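You operate a simulated robot arm through the tools that you are given. There is no shell and no other tool. Be economical: measure what you need, move in short steps, check, and stop when the job is done.

Carry out the task below with a simulated robot arm. There is one attempt and no reset: what you move stays moved.

TASK
Stand the oats jar beside the jug. It goes on the side that lies toward x -0.1, y +1.0 (a direction in the base frame), with about 3 cm between them.

It is judged by the outcome, as a careful person would: the job done as asked, and still so three seconds after it is handed in. It fails if anything else is knocked over, pushed out of place, dropped, spilled or broken.

THE ROBOT
A 6-joint arm with a two-finger parallel gripper, fixed in place. Base frame: the origin is at the foot of the arm, x ahead of it, y to its left, z up; the work surface is at about z = 0.85. Lengths are in m, angles in degrees, forces in N, time in s.
With the tool pointing down near the work surface it reaches from about 0.26 to 0.68 m from the base axis. Its first joint turns from -66.0 to 66.0 degrees. Payload 2.9 kg.
Tool frame: the origin (TCP) lies between the finger pads and is the grasp point; the fingertips stand 0.03 m ahead of it; z points along the fingers, y is the line along which they close. The gripper opens to 0.11 m. The fingers are 0.02 m wide and 0.01 m thick; the gripper's body (0.048 by 0.112 m) begins 0.055 m behind the TCP.
Orientation is that of the tool frame in the base frame, as a unit quaternion [w, x, y, z]. With the fingers straight down and closing along the base's y, the tool's x points along the base's -x, its y along +y and its z along -z.

THE INTERFACE
- The arm moves only by the tool step_arm. Its argument "commands" is text: rows parted by semicolons, each of 7 numbers parted by spaces: the shift along the tool's x, y, z in m, then the turn, a rotation vector about the tool's x, y, z in degrees, then the opening in per cent of the stroke, from 0 (shut) to 100 (fully open). In form: x y z rx ry rz fingers; .... A call has 1 to 12 rows; each row shifts and turns the commanded pose from where the row before left it, along the tool's axes as they then stand. A row lasts 0.2 s, in which the tool goes at most 0.05 m and 8.6 degrees; a call with a longer step from one row to the next is refused whole, and so is a gripper value outside its range. A pose out of reach is approached as far as the arm can. The call stops where the force on the tool passes 40 N (or 10 N more than at its start, if that is more) or the arm is blocked; 0.2 s more then pass. The fingers move at their own pace (about 0.108 m/s each) and stop on an object; they squeeze with about 39 N. The grip force told is the motor's: it shows also when the fingers shut on nothing. Time passes only in rows, and 0.2 s behind the last, so rows that do not move let the fingers close. It gives the time, the measured TCP pose, the force on the tool (base axes), the opening and the grip force at its end, in the units of the frame above (readings bear some noise).
- Cameras (640 x 400 px; columns grow to the right, rows downward): "scene" is fixed at [0.0914, 0.4642, 1.3782]; the picture's right is [-0.48, -0.88, 0.00], its down [-0.55, 0.30, -0.78] and it looks along [0.69, -0.37, -0.62] (base axes); focal length 311 px, centre (320, 200). "wrist" rides on the gripper at [-0.036, 0, -0.057] in the tool frame; the picture's right is [0.00, -1.00, 0.00], its down [0.97, 0.00, -0.24] and it looks along [0.24, 0.00, 0.97] (tool axes); focal length 218 px, centre (320, 200).
- capture(camera): a new picture of that camera. No time passes.
- locate(camera, pixels): for up to 12 pixels [column, row] of the newest picture of that camera ("zoom" is the newest enlarged one), the place [x, y, z] in the base frame of the surface seen there, good to about 0.002 m, but the place of the scene camera against the robot may be out by one fixed shift of up to 0.012 m in any direction. No time passes.
- close_up(camera, box): a new picture of the part [left, top, right, bottom] of that camera's present view, enlarged. No time passes.
- sign_off(): hands the job in; it is judged then, once.

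Work in short steps. Measure before you move; look again where a grasp or a placing could have gone wrong, and mend it. You have 60 turns and 30 pictures in all, the two below and enlarged ones among them. Open the gripper and draw the arm clear of the work before you hand the job in, unless the task says otherwise; then end with one line.

The tools are called after "Request:" as name(argument=value, ...) on one line, values as JSON. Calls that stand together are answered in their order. step_arm: Moves the arm, as the interface text tells. Its arguments: {"type":"object","properties":{"commands":{"type":"string"}},"required":["commands"]} The other tools are called the same way: capture (camera) takes a picture; locate (camera, pixels) gives the place of the surface under pixels of a picture; close_up (camera, box) takes an enlarged picture of a part of a camera's view; sign_off () hands the job in.

At the start:

```text
time_s: 0.0
tool_pos: [0.2764, 0.3192, 1.1563]
orientation: [0.0, 0.0, 1.0, 0.0]
ft_force: [0.0, 0.2, -0.7]
gripper_width: 0.1097
finger_force: 0.0
```

scene: 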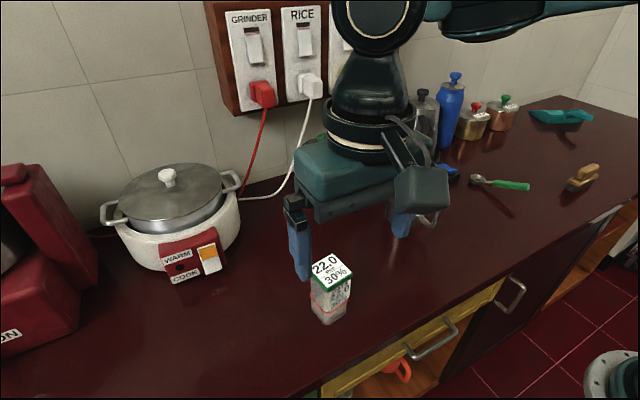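
wrist: 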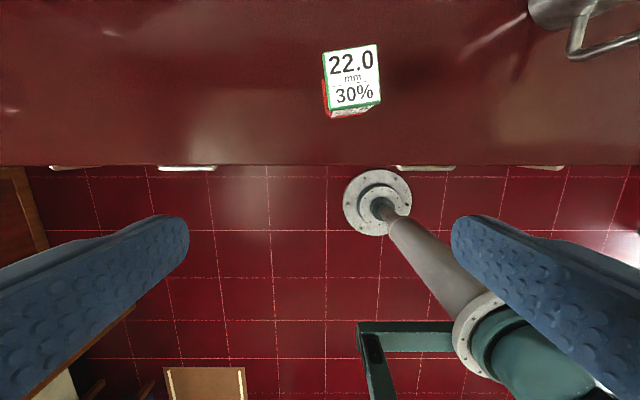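

The arm hides much of the counter; a metal vessel shows at the wrist view's top right (570,20). I take enlarged views first.

Request:
close_up(camera="scene", box=[380, 60, 640, 222])

Request:
close_up(camera="scene", box=[240, 180, 440, 340])

```text
2.46 times, centred on (510, 141) of scene
```

zoom: 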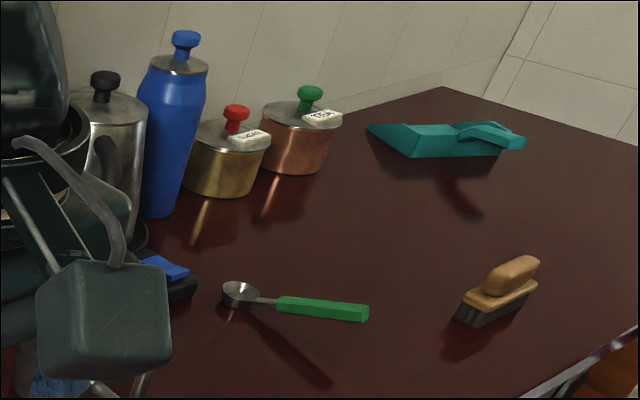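

```text
2.50 times, centred on (340, 260) of scene
```

zoom: 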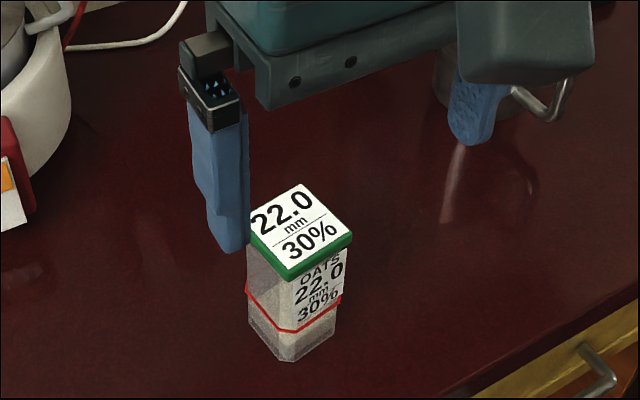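

The oats jar (zoom 300,270) is a clear box with a green lid; the jug with its wire handle is behind the right finger. I measure the jar and what shows of the jug.

Request:
locate(camera="zoom", pixels=[[252, 235], [302, 188], [350, 236], [286, 270], [280, 358], [330, 335], [250, 325], [286, 330], [320, 300], [440, 85], [555, 105], [445, 105]])

Request:
locate(camera="wrist", pixels=[[325, 52], [375, 47], [379, 98], [329, 107], [332, 116], [570, 20], [530, 5], [572, 50], [440, 100], [350, 160], [600, 10], [590, 25]])

Request:
close_up(camera="wrist", box=[290, 30, 418, 130])

```text
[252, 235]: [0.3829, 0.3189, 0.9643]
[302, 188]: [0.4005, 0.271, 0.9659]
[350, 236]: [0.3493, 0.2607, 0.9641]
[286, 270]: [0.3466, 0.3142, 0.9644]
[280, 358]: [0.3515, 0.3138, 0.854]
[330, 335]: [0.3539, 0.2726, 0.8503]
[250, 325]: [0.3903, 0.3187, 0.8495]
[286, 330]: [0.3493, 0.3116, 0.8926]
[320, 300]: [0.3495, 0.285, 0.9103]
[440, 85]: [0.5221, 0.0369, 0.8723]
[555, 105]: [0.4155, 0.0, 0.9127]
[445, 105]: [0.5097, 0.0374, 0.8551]
```

```text
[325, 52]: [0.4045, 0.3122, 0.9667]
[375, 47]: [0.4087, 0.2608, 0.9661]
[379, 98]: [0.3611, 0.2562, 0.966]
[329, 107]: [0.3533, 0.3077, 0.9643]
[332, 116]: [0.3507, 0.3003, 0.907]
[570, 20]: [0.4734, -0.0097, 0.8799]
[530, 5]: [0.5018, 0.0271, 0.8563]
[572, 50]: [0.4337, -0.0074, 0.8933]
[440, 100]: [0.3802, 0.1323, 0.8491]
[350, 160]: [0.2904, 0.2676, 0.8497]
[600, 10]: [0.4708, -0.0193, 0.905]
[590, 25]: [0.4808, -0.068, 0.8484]
```

```text
4.00 times, centred on (354, 80) of wrist
```

zoom: 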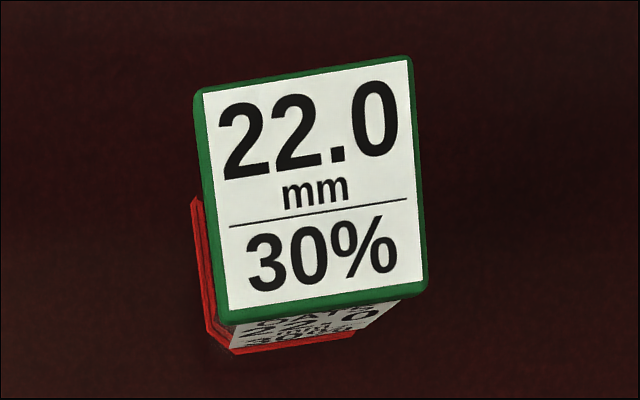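

The jar is about 5 cm square at (0.382, 0.284) by the wrist, top at z 0.966. I move high toward (0.43, 0.12) to see the jug from above.

Request:
step_arm(commands="-0.026 -0.033 0 0 0 0 100;-0.026 -0.033 0 0 0 0 100;-0.026 -0.033 0 0 0 0 100;-0.026 -0.033 0 0 0 0 100;-0.026 -0.033 0 0 0 0 100;-0.026 -0.033 0 0 0 0 100;0 0 0 0 0 0 100")

Request:
capture(camera="wrist")

Request:
capture(camera="scene")

```text
time_s: 1.6
tool_pos: [0.4292, 0.1222, 1.1575]
orientation: [-0.001, 0.001, 1.0, 0.0]
ft_force: [0.2, -0.1, -1.1]
gripper_width: 0.1102
finger_force: 0.1
```

```text
24 pictures are left
```

wrist: 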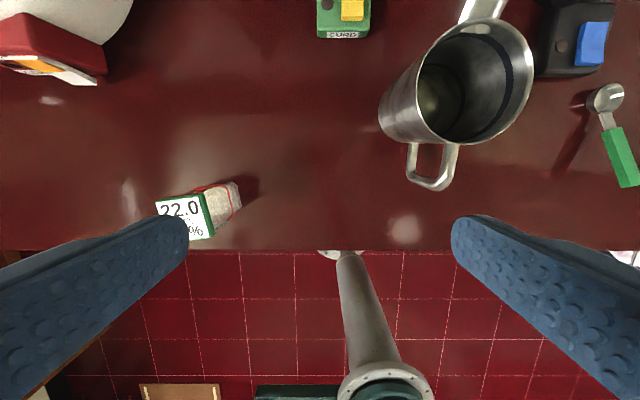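

```text
23 pictures are left
```

scene: 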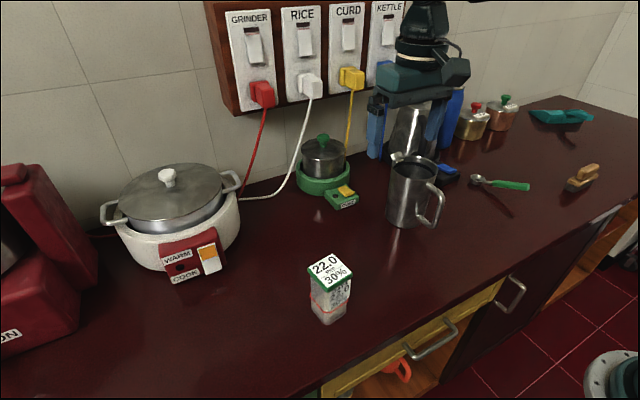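

The jug is the open steel one (scene 412,195; handle toward the front edge, spout to the wall); its +y side is free. I measure the jug and the jar.

Request:
close_up(camera="scene", box=[280, 140, 460, 330])

Request:
locate(camera="wrist", pixels=[[424, 75], [533, 70], [500, 20], [463, 147], [380, 120], [390, 90], [400, 140], [415, 148], [430, 188], [450, 170], [478, 5], [340, 35]])

Request:
locate(camera="scene", pixels=[[389, 162], [437, 172], [415, 154], [412, 178], [388, 222], [400, 228], [415, 227], [393, 156], [400, 200], [342, 207], [330, 195], [350, 195]])

```text
2.11 times, centred on (370, 235) of scene
```

zoom: 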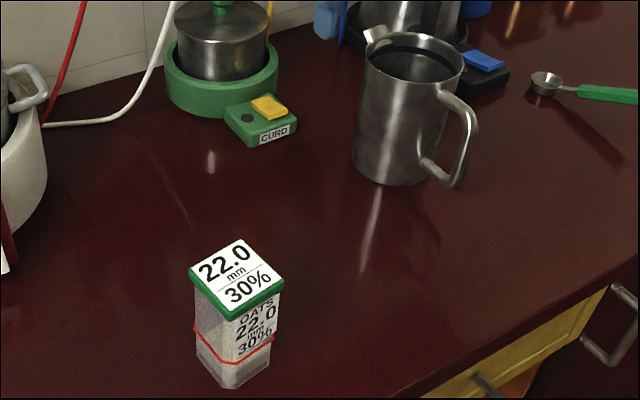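

```text
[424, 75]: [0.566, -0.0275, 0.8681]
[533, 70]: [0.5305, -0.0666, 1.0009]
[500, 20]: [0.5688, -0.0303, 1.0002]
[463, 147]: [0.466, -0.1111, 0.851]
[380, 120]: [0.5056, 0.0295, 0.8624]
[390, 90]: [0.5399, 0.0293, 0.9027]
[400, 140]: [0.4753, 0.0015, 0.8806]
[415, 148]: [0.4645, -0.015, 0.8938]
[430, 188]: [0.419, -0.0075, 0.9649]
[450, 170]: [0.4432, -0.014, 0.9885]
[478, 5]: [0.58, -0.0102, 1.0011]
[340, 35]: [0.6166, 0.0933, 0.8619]
```

```text
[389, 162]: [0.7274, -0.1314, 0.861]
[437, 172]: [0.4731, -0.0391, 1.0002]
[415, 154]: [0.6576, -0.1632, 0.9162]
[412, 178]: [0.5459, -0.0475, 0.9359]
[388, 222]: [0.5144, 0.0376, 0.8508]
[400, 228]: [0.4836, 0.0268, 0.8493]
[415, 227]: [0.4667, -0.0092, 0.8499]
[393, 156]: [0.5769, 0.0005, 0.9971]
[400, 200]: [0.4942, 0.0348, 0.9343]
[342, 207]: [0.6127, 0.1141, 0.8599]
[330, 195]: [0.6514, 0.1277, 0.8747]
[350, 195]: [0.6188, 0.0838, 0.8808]
```

Jug rim z≈1.00, centre about (0.52, -0.02). I enlarge the jar and the jug to see lid overhang and get rim points.

Request:
close_up(camera="scene", box=[295, 245, 367, 330])

Request:
locate(camera="zoom", pixels=[[150, 120], [300, 120], [200, 300], [260, 300], [330, 300], [400, 230], [390, 300], [190, 200], [270, 200], [380, 200], [250, 230], [250, 330]])

Request:
close_up(camera="wrist", box=[360, 0, 560, 200])

```text
4.71 times, centred on (331, 288) of scene
```

zoom: 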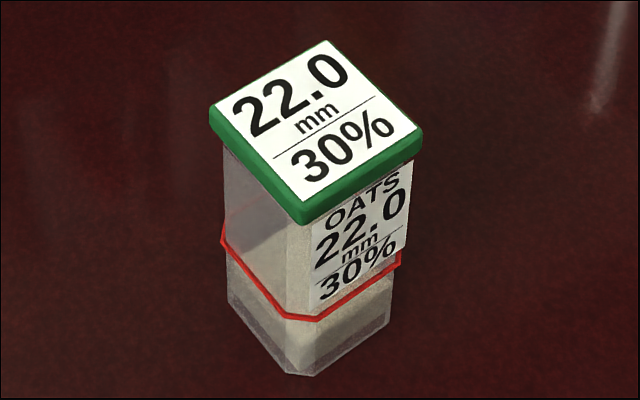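

```text
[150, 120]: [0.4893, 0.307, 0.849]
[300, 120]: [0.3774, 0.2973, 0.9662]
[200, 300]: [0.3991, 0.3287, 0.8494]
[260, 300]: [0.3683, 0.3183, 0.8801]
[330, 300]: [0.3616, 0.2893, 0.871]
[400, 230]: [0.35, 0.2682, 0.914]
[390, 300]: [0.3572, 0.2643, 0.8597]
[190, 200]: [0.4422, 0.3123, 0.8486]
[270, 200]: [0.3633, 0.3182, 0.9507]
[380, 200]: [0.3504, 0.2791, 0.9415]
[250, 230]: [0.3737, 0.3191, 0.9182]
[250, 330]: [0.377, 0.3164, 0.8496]
```

```text
2.00 times, centred on (460, 100) of wrist
```

zoom: 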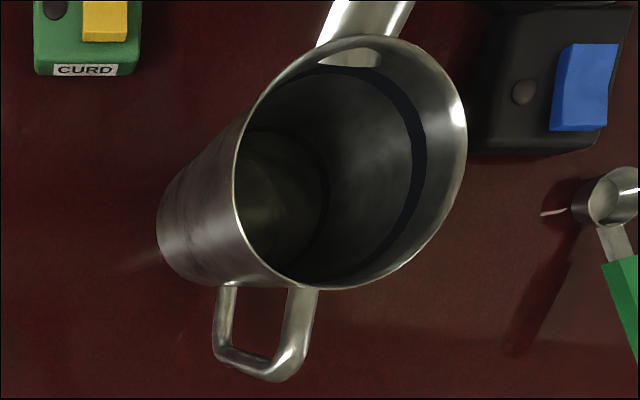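

Rim is clear in the enlargement: left (233,170), right (467,130), top (370,38), bottom (330,290). I locate rim/base points, and the box on the gripper in the scene view (455,70).

Request:
locate(camera="zoom", pixels=[[236, 180], [464, 130], [445, 80], [300, 285], [350, 288], [430, 240], [285, 75], [245, 130], [160, 235], [175, 265], [165, 205], [200, 230]])

Request:
locate(camera="scene", pixels=[[455, 70], [465, 62], [443, 75], [453, 48], [400, 80], [378, 105], [440, 110]])

```text
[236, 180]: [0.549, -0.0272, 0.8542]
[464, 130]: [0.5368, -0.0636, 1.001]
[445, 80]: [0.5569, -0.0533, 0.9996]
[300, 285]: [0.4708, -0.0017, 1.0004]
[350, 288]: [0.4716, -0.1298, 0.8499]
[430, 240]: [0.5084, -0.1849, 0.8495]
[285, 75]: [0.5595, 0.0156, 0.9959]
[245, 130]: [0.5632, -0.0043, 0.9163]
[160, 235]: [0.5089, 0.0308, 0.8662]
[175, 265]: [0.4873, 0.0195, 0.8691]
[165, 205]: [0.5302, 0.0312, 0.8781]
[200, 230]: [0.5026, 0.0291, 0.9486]
```

```text
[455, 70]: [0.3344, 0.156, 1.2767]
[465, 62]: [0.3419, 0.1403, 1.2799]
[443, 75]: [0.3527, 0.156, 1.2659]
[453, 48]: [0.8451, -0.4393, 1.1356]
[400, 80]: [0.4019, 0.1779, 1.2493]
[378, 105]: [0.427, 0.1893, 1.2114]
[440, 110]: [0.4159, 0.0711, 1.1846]
```

Jug fits a circle centred (0.519, -0.018), radius 0.050, so the jar should go to about (0.508, 0.086), keeping its ~5° yaw. I move over the jar and turn the tool so the fingers close along x (leaving the gap free of the wide gripper body).

Request:
step_arm(commands="0.0118 0.0405 0 0 0 0 100;0.0118 0.0405 0 0 0 0 100;0.0118 0.0405 0 0 0 0 100;0.0118 0.0405 0 0 0 0 100;0 0 0 0 0 0 100")

Request:
step_arm(commands="0 0 0 0 0 -7.92 100;0 0 0 0 0 -7.92 100;0 0 0 0 0 -7.92 100;0 0 0 0 0 -7.92 100;0 0 0 0 0 -7.92 100;0 0 0 0 0 -7.92 100;0 0 0 0 0 -7.92 100;0 0 0 0 0 -7.92 100;0 0 0 0 0 -7.92 100;0 0 0 0 0 -7.92 100;0 0 0 0 0 -7.92 100;0 0 0 0 0 -7.92 100")

Request:
capture(camera="scene")

Request:
capture(camera="wrist")

```text
time_s: 2.8
tool_pos: [0.3832, 0.2849, 1.1576]
orientation: [0.0, 0.0, 1.0, 0.0]
ft_force: [0.0, 0.5, -0.3]
gripper_width: 0.1099
finger_force: 0.0
```

```text
time_s: 5.4
tool_pos: [0.3843, 0.2819, 1.1553]
orientation: [0.0, 0.738, -0.674, 0.001]
ft_force: [0.5, -0.5, 0.1]
gripper_width: 0.1099
finger_force: 0.0
```

```text
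19 pictures are left
```

scene: 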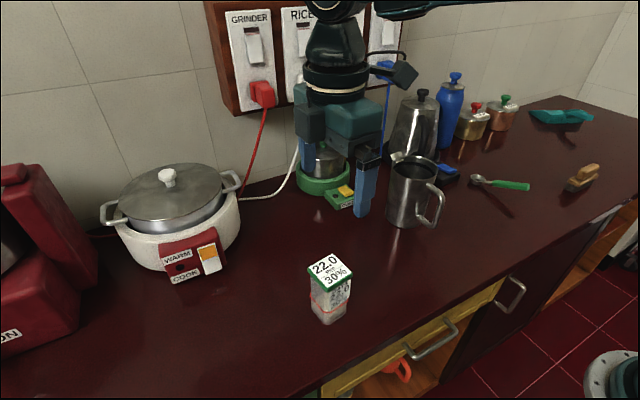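

```text
18 pictures are left
```

wrist: 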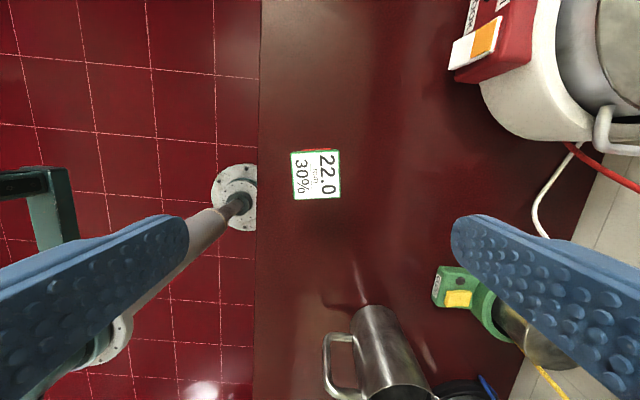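

The camera housing (scene 310,120) now points away from the jug, and the other box (400,75) is high. I check its height and the lid corners.

Request:
locate(camera="scene", pixels=[[402, 86], [395, 75], [415, 75], [385, 72], [310, 142]])

Request:
locate(camera="wrist", pixels=[[292, 153], [337, 152], [340, 196], [296, 198], [317, 175]])

Request:
close_up(camera="wrist", box=[280, 140, 352, 210])

```text
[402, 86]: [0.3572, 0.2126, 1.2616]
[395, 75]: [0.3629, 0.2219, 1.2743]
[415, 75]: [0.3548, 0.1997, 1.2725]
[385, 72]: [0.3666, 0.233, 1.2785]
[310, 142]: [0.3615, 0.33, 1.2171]
```

```text
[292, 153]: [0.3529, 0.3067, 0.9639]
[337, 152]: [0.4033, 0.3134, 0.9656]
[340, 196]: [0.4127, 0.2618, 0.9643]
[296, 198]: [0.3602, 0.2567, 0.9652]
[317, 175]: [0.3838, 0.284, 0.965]
```

```text
5.71 times, centred on (316, 175) of wrist
```

zoom: 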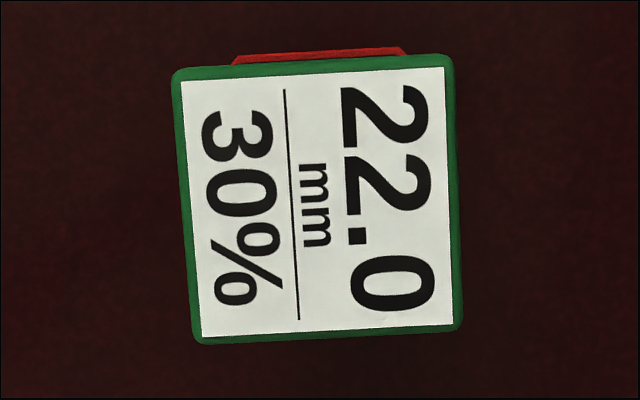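

Jar centre (0.383, 0.2845), turned about 3.5° more than the tool. I correct that and descend with fingers open to TCP z≈0.922.

Request:
step_arm(commands="-0.0027 0.001 0 0 0 -3.5 100;0 0 0.039 0 0 0 100;0 0 0.039 0 0 0 100;0 0 0.039 0 0 0 100;0 0 0.039 0 0 0 100;0 0 0.039 0 0 0 100;0 0 0.038 0 0 0 100;0 0 0 0 0 0 100")

Request:
capture(camera="wrist")

Request:
close_up(camera="scene", box=[250, 170, 450, 340])

```text
time_s: 7.2
tool_pos: [0.3827, 0.2864, 0.9263]
orientation: [-0.001, 0.758, -0.653, 0.0]
ft_force: [0.3, 0.6, 0.7]
gripper_width: 0.1098
finger_force: 0.1
```

```text
16 pictures are left
```

wrist: 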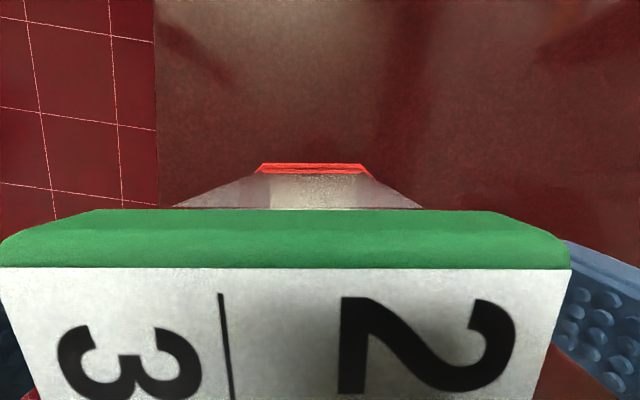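

```text
2.35 times, centred on (350, 255) of scene
```

zoom: 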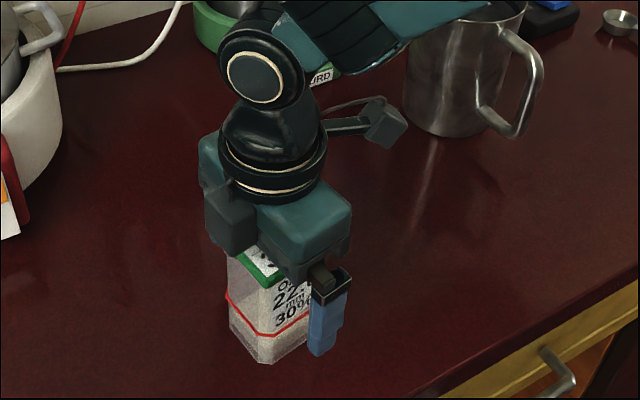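

Fingers straddle the jar, lid centre about 3 mm off along the closing line (285 vs 320). I centre, then close.

Request:
step_arm(commands="0 0.003 0.003 0 0 0 100;0 0 0 0 0 0 40;0 0 0 0 0 0 30;0 0 0 0 0 0 20;0 0 0 0 0 0 20;0 0 0 0 0 0 20")

Request:
close_up(camera="scene", box=[290, 230, 390, 330])

```text
time_s: 8.6
tool_pos: [0.3801, 0.2847, 0.922]
orientation: [0.001, 0.758, -0.652, 0.0]
ft_force: [-1.4, -0.3, 0.1]
gripper_width: 0.0554
finger_force: 38.9
```

```text
4.00 times, centred on (340, 280) of scene
```

zoom: 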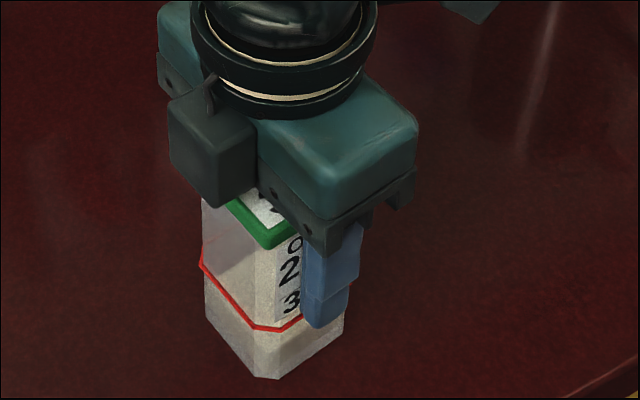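

Grip at 55 mm, 39 N. I lift 2 cm and look whether the whole jar comes along.

Request:
step_arm(commands="0 0 -0.005 0 0 0 20;0 0 -0.008 0 0 0 20;0 0 -0.008 0 0 0 20;0 0 0 0 0 0 20")

Request:
close_up(camera="scene", box=[290, 230, 390, 330])

```text
time_s: 9.6
tool_pos: [0.3805, 0.285, 0.9419]
orientation: [0.0, 0.757, -0.653, 0.0]
ft_force: [-0.4, 0.5, -2.8]
gripper_width: 0.0556
finger_force: 38.9
```

```text
4.00 times, centred on (340, 280) of scene
```

zoom: 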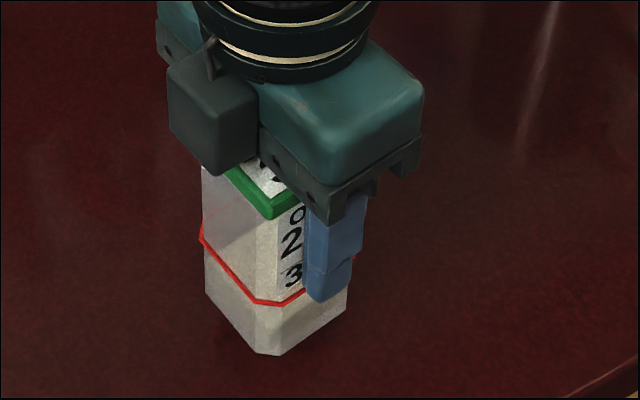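

The whole jar came up (about 2.5 N). I raise it further and carry it to about (0.508, 0.087), turning 3° back on the way.

Request:
step_arm(commands="0 0 -0.03 0 0 0 20;0 0 -0.03 0 0 0 20;0.0358 -0.0163 0 0 0 0 20;0.0358 -0.0163 0 0 0 0 20;0.0358 -0.0163 0 0 0 0 20;0.0358 -0.0163 0 0 0 0 20;0.0358 -0.0163 0 0 0 0 20;0.0358 -0.0163 0 0 0 0 20;0 0 0 0 0 3 20;0 0 0 0 0 0 20")

Request:
capture(camera="scene")

Request:
capture(camera="wrist")

```text
time_s: 11.8
tool_pos: [0.5107, 0.0862, 1.0008]
orientation: [0.0, 0.741, -0.672, 0.0]
ft_force: [-0.5, -0.5, -3.1]
gripper_width: 0.0555
finger_force: 39.3
```

```text
12 pictures are left
```

scene: 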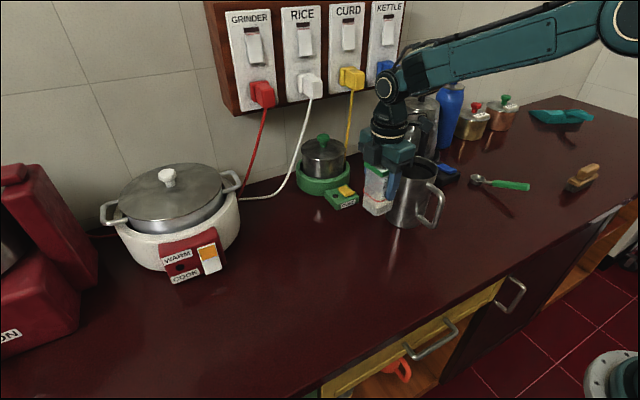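

```text
11 pictures are left
```

wrist: 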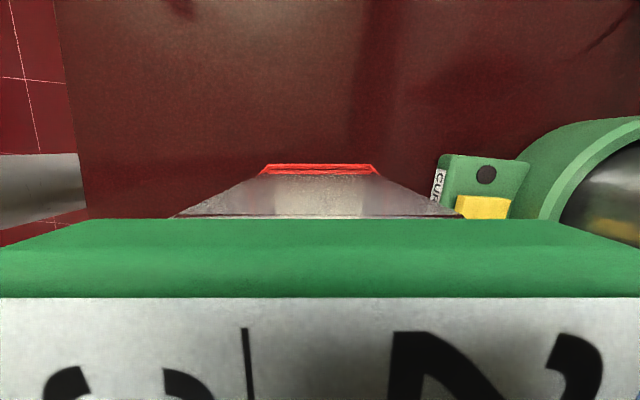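

The jar hangs straight and stands clear of jug and CURD unit. I lower to 1.5 cm above the counter and check the gap.

Request:
step_arm(commands="0 0.002 0.02 0 0 0 20;0 0 0.02 0 0 0 20;0 0 0.022 0 0 0 20;0 0 0 0 0 0 20")

Request:
close_up(camera="scene", box=[320, 120, 460, 240])

Request:
locate(camera="zoom", pixels=[[185, 250], [200, 300], [240, 310], [270, 300], [320, 300], [340, 330]])

```text
time_s: 12.8
tool_pos: [0.5059, 0.088, 0.942]
orientation: [0.0, 0.74, -0.672, 0.001]
ft_force: [-0.6, -0.5, -3.0]
gripper_width: 0.0554
finger_force: 38.6
```

```text
3.33 times, centred on (390, 180) of scene
```

zoom: 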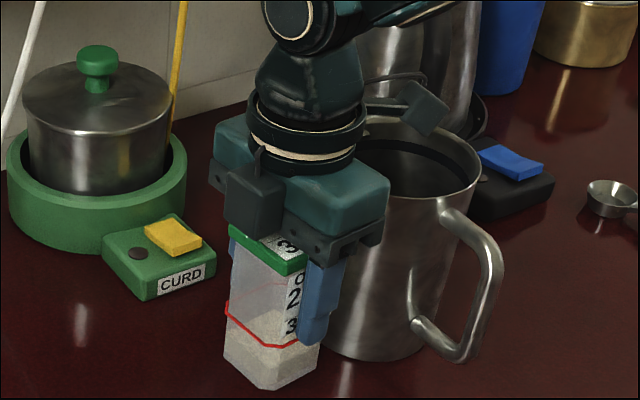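

```text
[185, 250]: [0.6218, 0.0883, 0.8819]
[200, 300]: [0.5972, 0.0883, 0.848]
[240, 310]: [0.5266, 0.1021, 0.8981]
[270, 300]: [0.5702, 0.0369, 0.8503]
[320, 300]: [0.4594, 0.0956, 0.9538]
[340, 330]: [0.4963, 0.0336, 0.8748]
```

Clear all round; the box on the hand stays ~4 cm above the jug's rim. I lower the last 2 cm gently.

Request:
step_arm(commands="0 0 0.008 0 0 0 20;0 0 0.006 0 0 0 20;0 0 0.003 0 0 0 20;0 0 0.002 0 0 0 20;0 0 0 0 0 0 20")

Request:
close_up(camera="scene", box=[320, 120, 460, 240])

```text
time_s: 14.0
tool_pos: [0.5075, 0.0882, 0.9226]
orientation: [-0.001, 0.74, -0.672, 0.002]
ft_force: [-8.4, -2.1, 25.6]
gripper_width: 0.0557
finger_force: 38.9
```

```text
3.33 times, centred on (390, 180) of scene
```

zoom: 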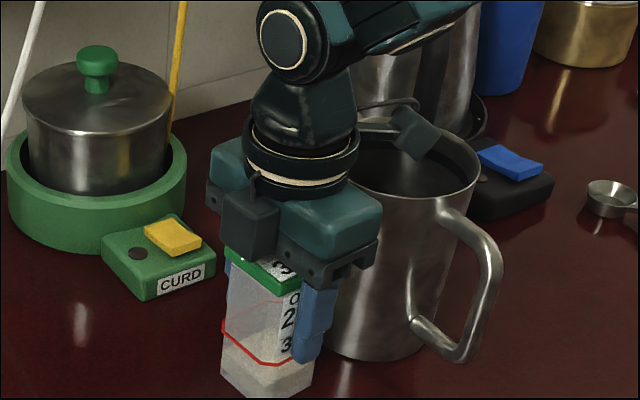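

The jar is down (25 N upward push). I relax 1 mm and open the fingers moderately.

Request:
step_arm(commands="0 0 -0.001 0 0 0 20;0 0 0 0 0 0 52;0 0 0 0 0 0 60;0 0 0 0 0 0 75;0 0 0 0 0 0 75")

Request:
close_up(camera="scene", box=[320, 120, 460, 240])

```text
time_s: 15.2
tool_pos: [0.5071, 0.0873, 0.9217]
orientation: [0.0, 0.74, -0.673, 0.0]
ft_force: [0.1, 0.0, 0.6]
gripper_width: 0.0826
finger_force: 0.1
```

```text
3.33 times, centred on (390, 180) of scene
```

zoom: 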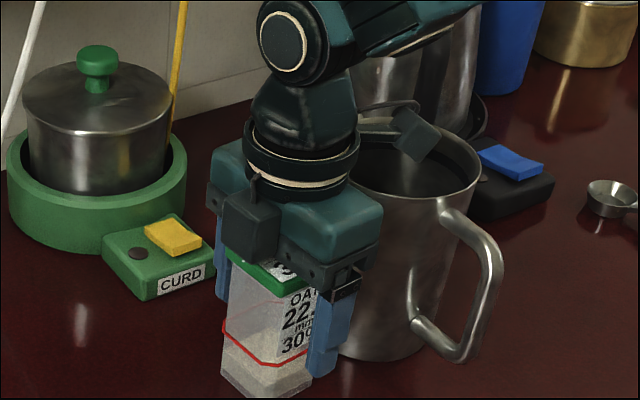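

Released, with the force back to zero and the jar standing. I draw straight up, then back away toward +y to look.

Request:
step_arm(commands="0 0 -0.02 0 0 0 75;0 0 -0.04 0 0 0 75;0 0 -0.04 0 0 0 75;0 0 -0.045 0 0 0 75;0 0 -0.045 0 0 0 75;0 0 -0.03 0 0 0 75;-0.04 0.02 0 0 0 0 100;-0.04 0.02 0 0 0 0 100;-0.04 0.02 0 0 0 0 100;0 0.04 0 0 0 0 100;0 0.03 0 0 0 0 100;0 0 0 0 0 0 100")

Request:
capture(camera="scene")

Request:
capture(camera="wrist")

```text
time_s: 17.8
tool_pos: [0.3682, 0.1939, 1.1432]
orientation: [0.0, 0.74, -0.673, 0.0]
ft_force: [0.4, -0.8, -0.5]
gripper_width: 0.11
finger_force: 0.0
```

```text
7 pictures are left
```

scene: 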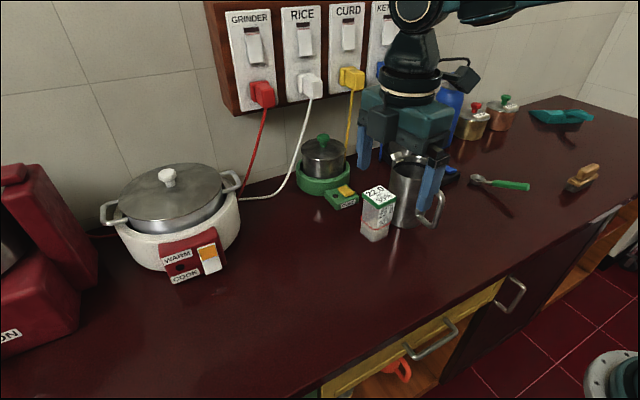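

```text
6 pictures are left
```

wrist: 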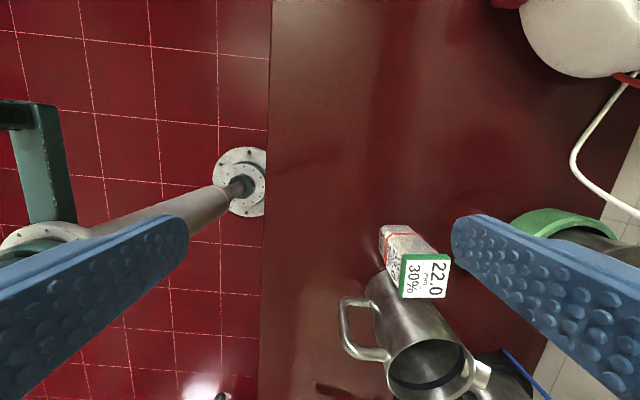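

Jar stands upright beside the jug. I measure both in the wrist view, enlarged.

Request:
close_up(camera="wrist", box=[330, 215, 500, 400])

Request:
locate(camera="wrist", pixels=[[405, 255], [448, 256], [447, 297], [401, 297], [370, 290], [375, 310], [390, 295], [465, 360], [389, 372], [420, 342], [380, 235], [388, 268]])

```text
2.16 times, centred on (415, 308) of wrist
```

zoom: 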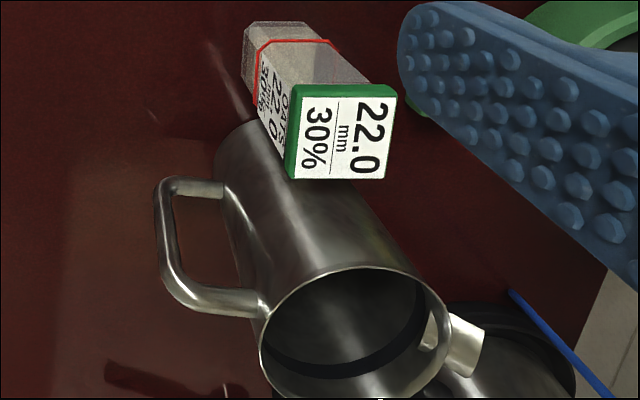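

```text
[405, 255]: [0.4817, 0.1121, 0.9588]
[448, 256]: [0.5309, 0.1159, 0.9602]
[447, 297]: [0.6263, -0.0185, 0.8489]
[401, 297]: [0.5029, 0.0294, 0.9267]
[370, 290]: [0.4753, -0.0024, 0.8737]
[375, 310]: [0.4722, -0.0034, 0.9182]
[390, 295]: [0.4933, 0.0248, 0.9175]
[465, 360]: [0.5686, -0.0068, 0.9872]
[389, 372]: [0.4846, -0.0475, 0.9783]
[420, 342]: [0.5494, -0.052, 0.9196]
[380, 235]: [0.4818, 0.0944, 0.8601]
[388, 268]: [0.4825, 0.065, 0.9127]
```

The jar's near face is at y≈0.063 and the jug's side at y≈0.031. That leaves a gap of about 3 cm, the jug hasn't moved, and the arm is clear and open, so I hand in.

Request:
sign_off()

```text
The job is handed in.
```

The oats jar now stands upright beside the jug, on the side you asked for, with about 3 cm between them; nothing else was moved.
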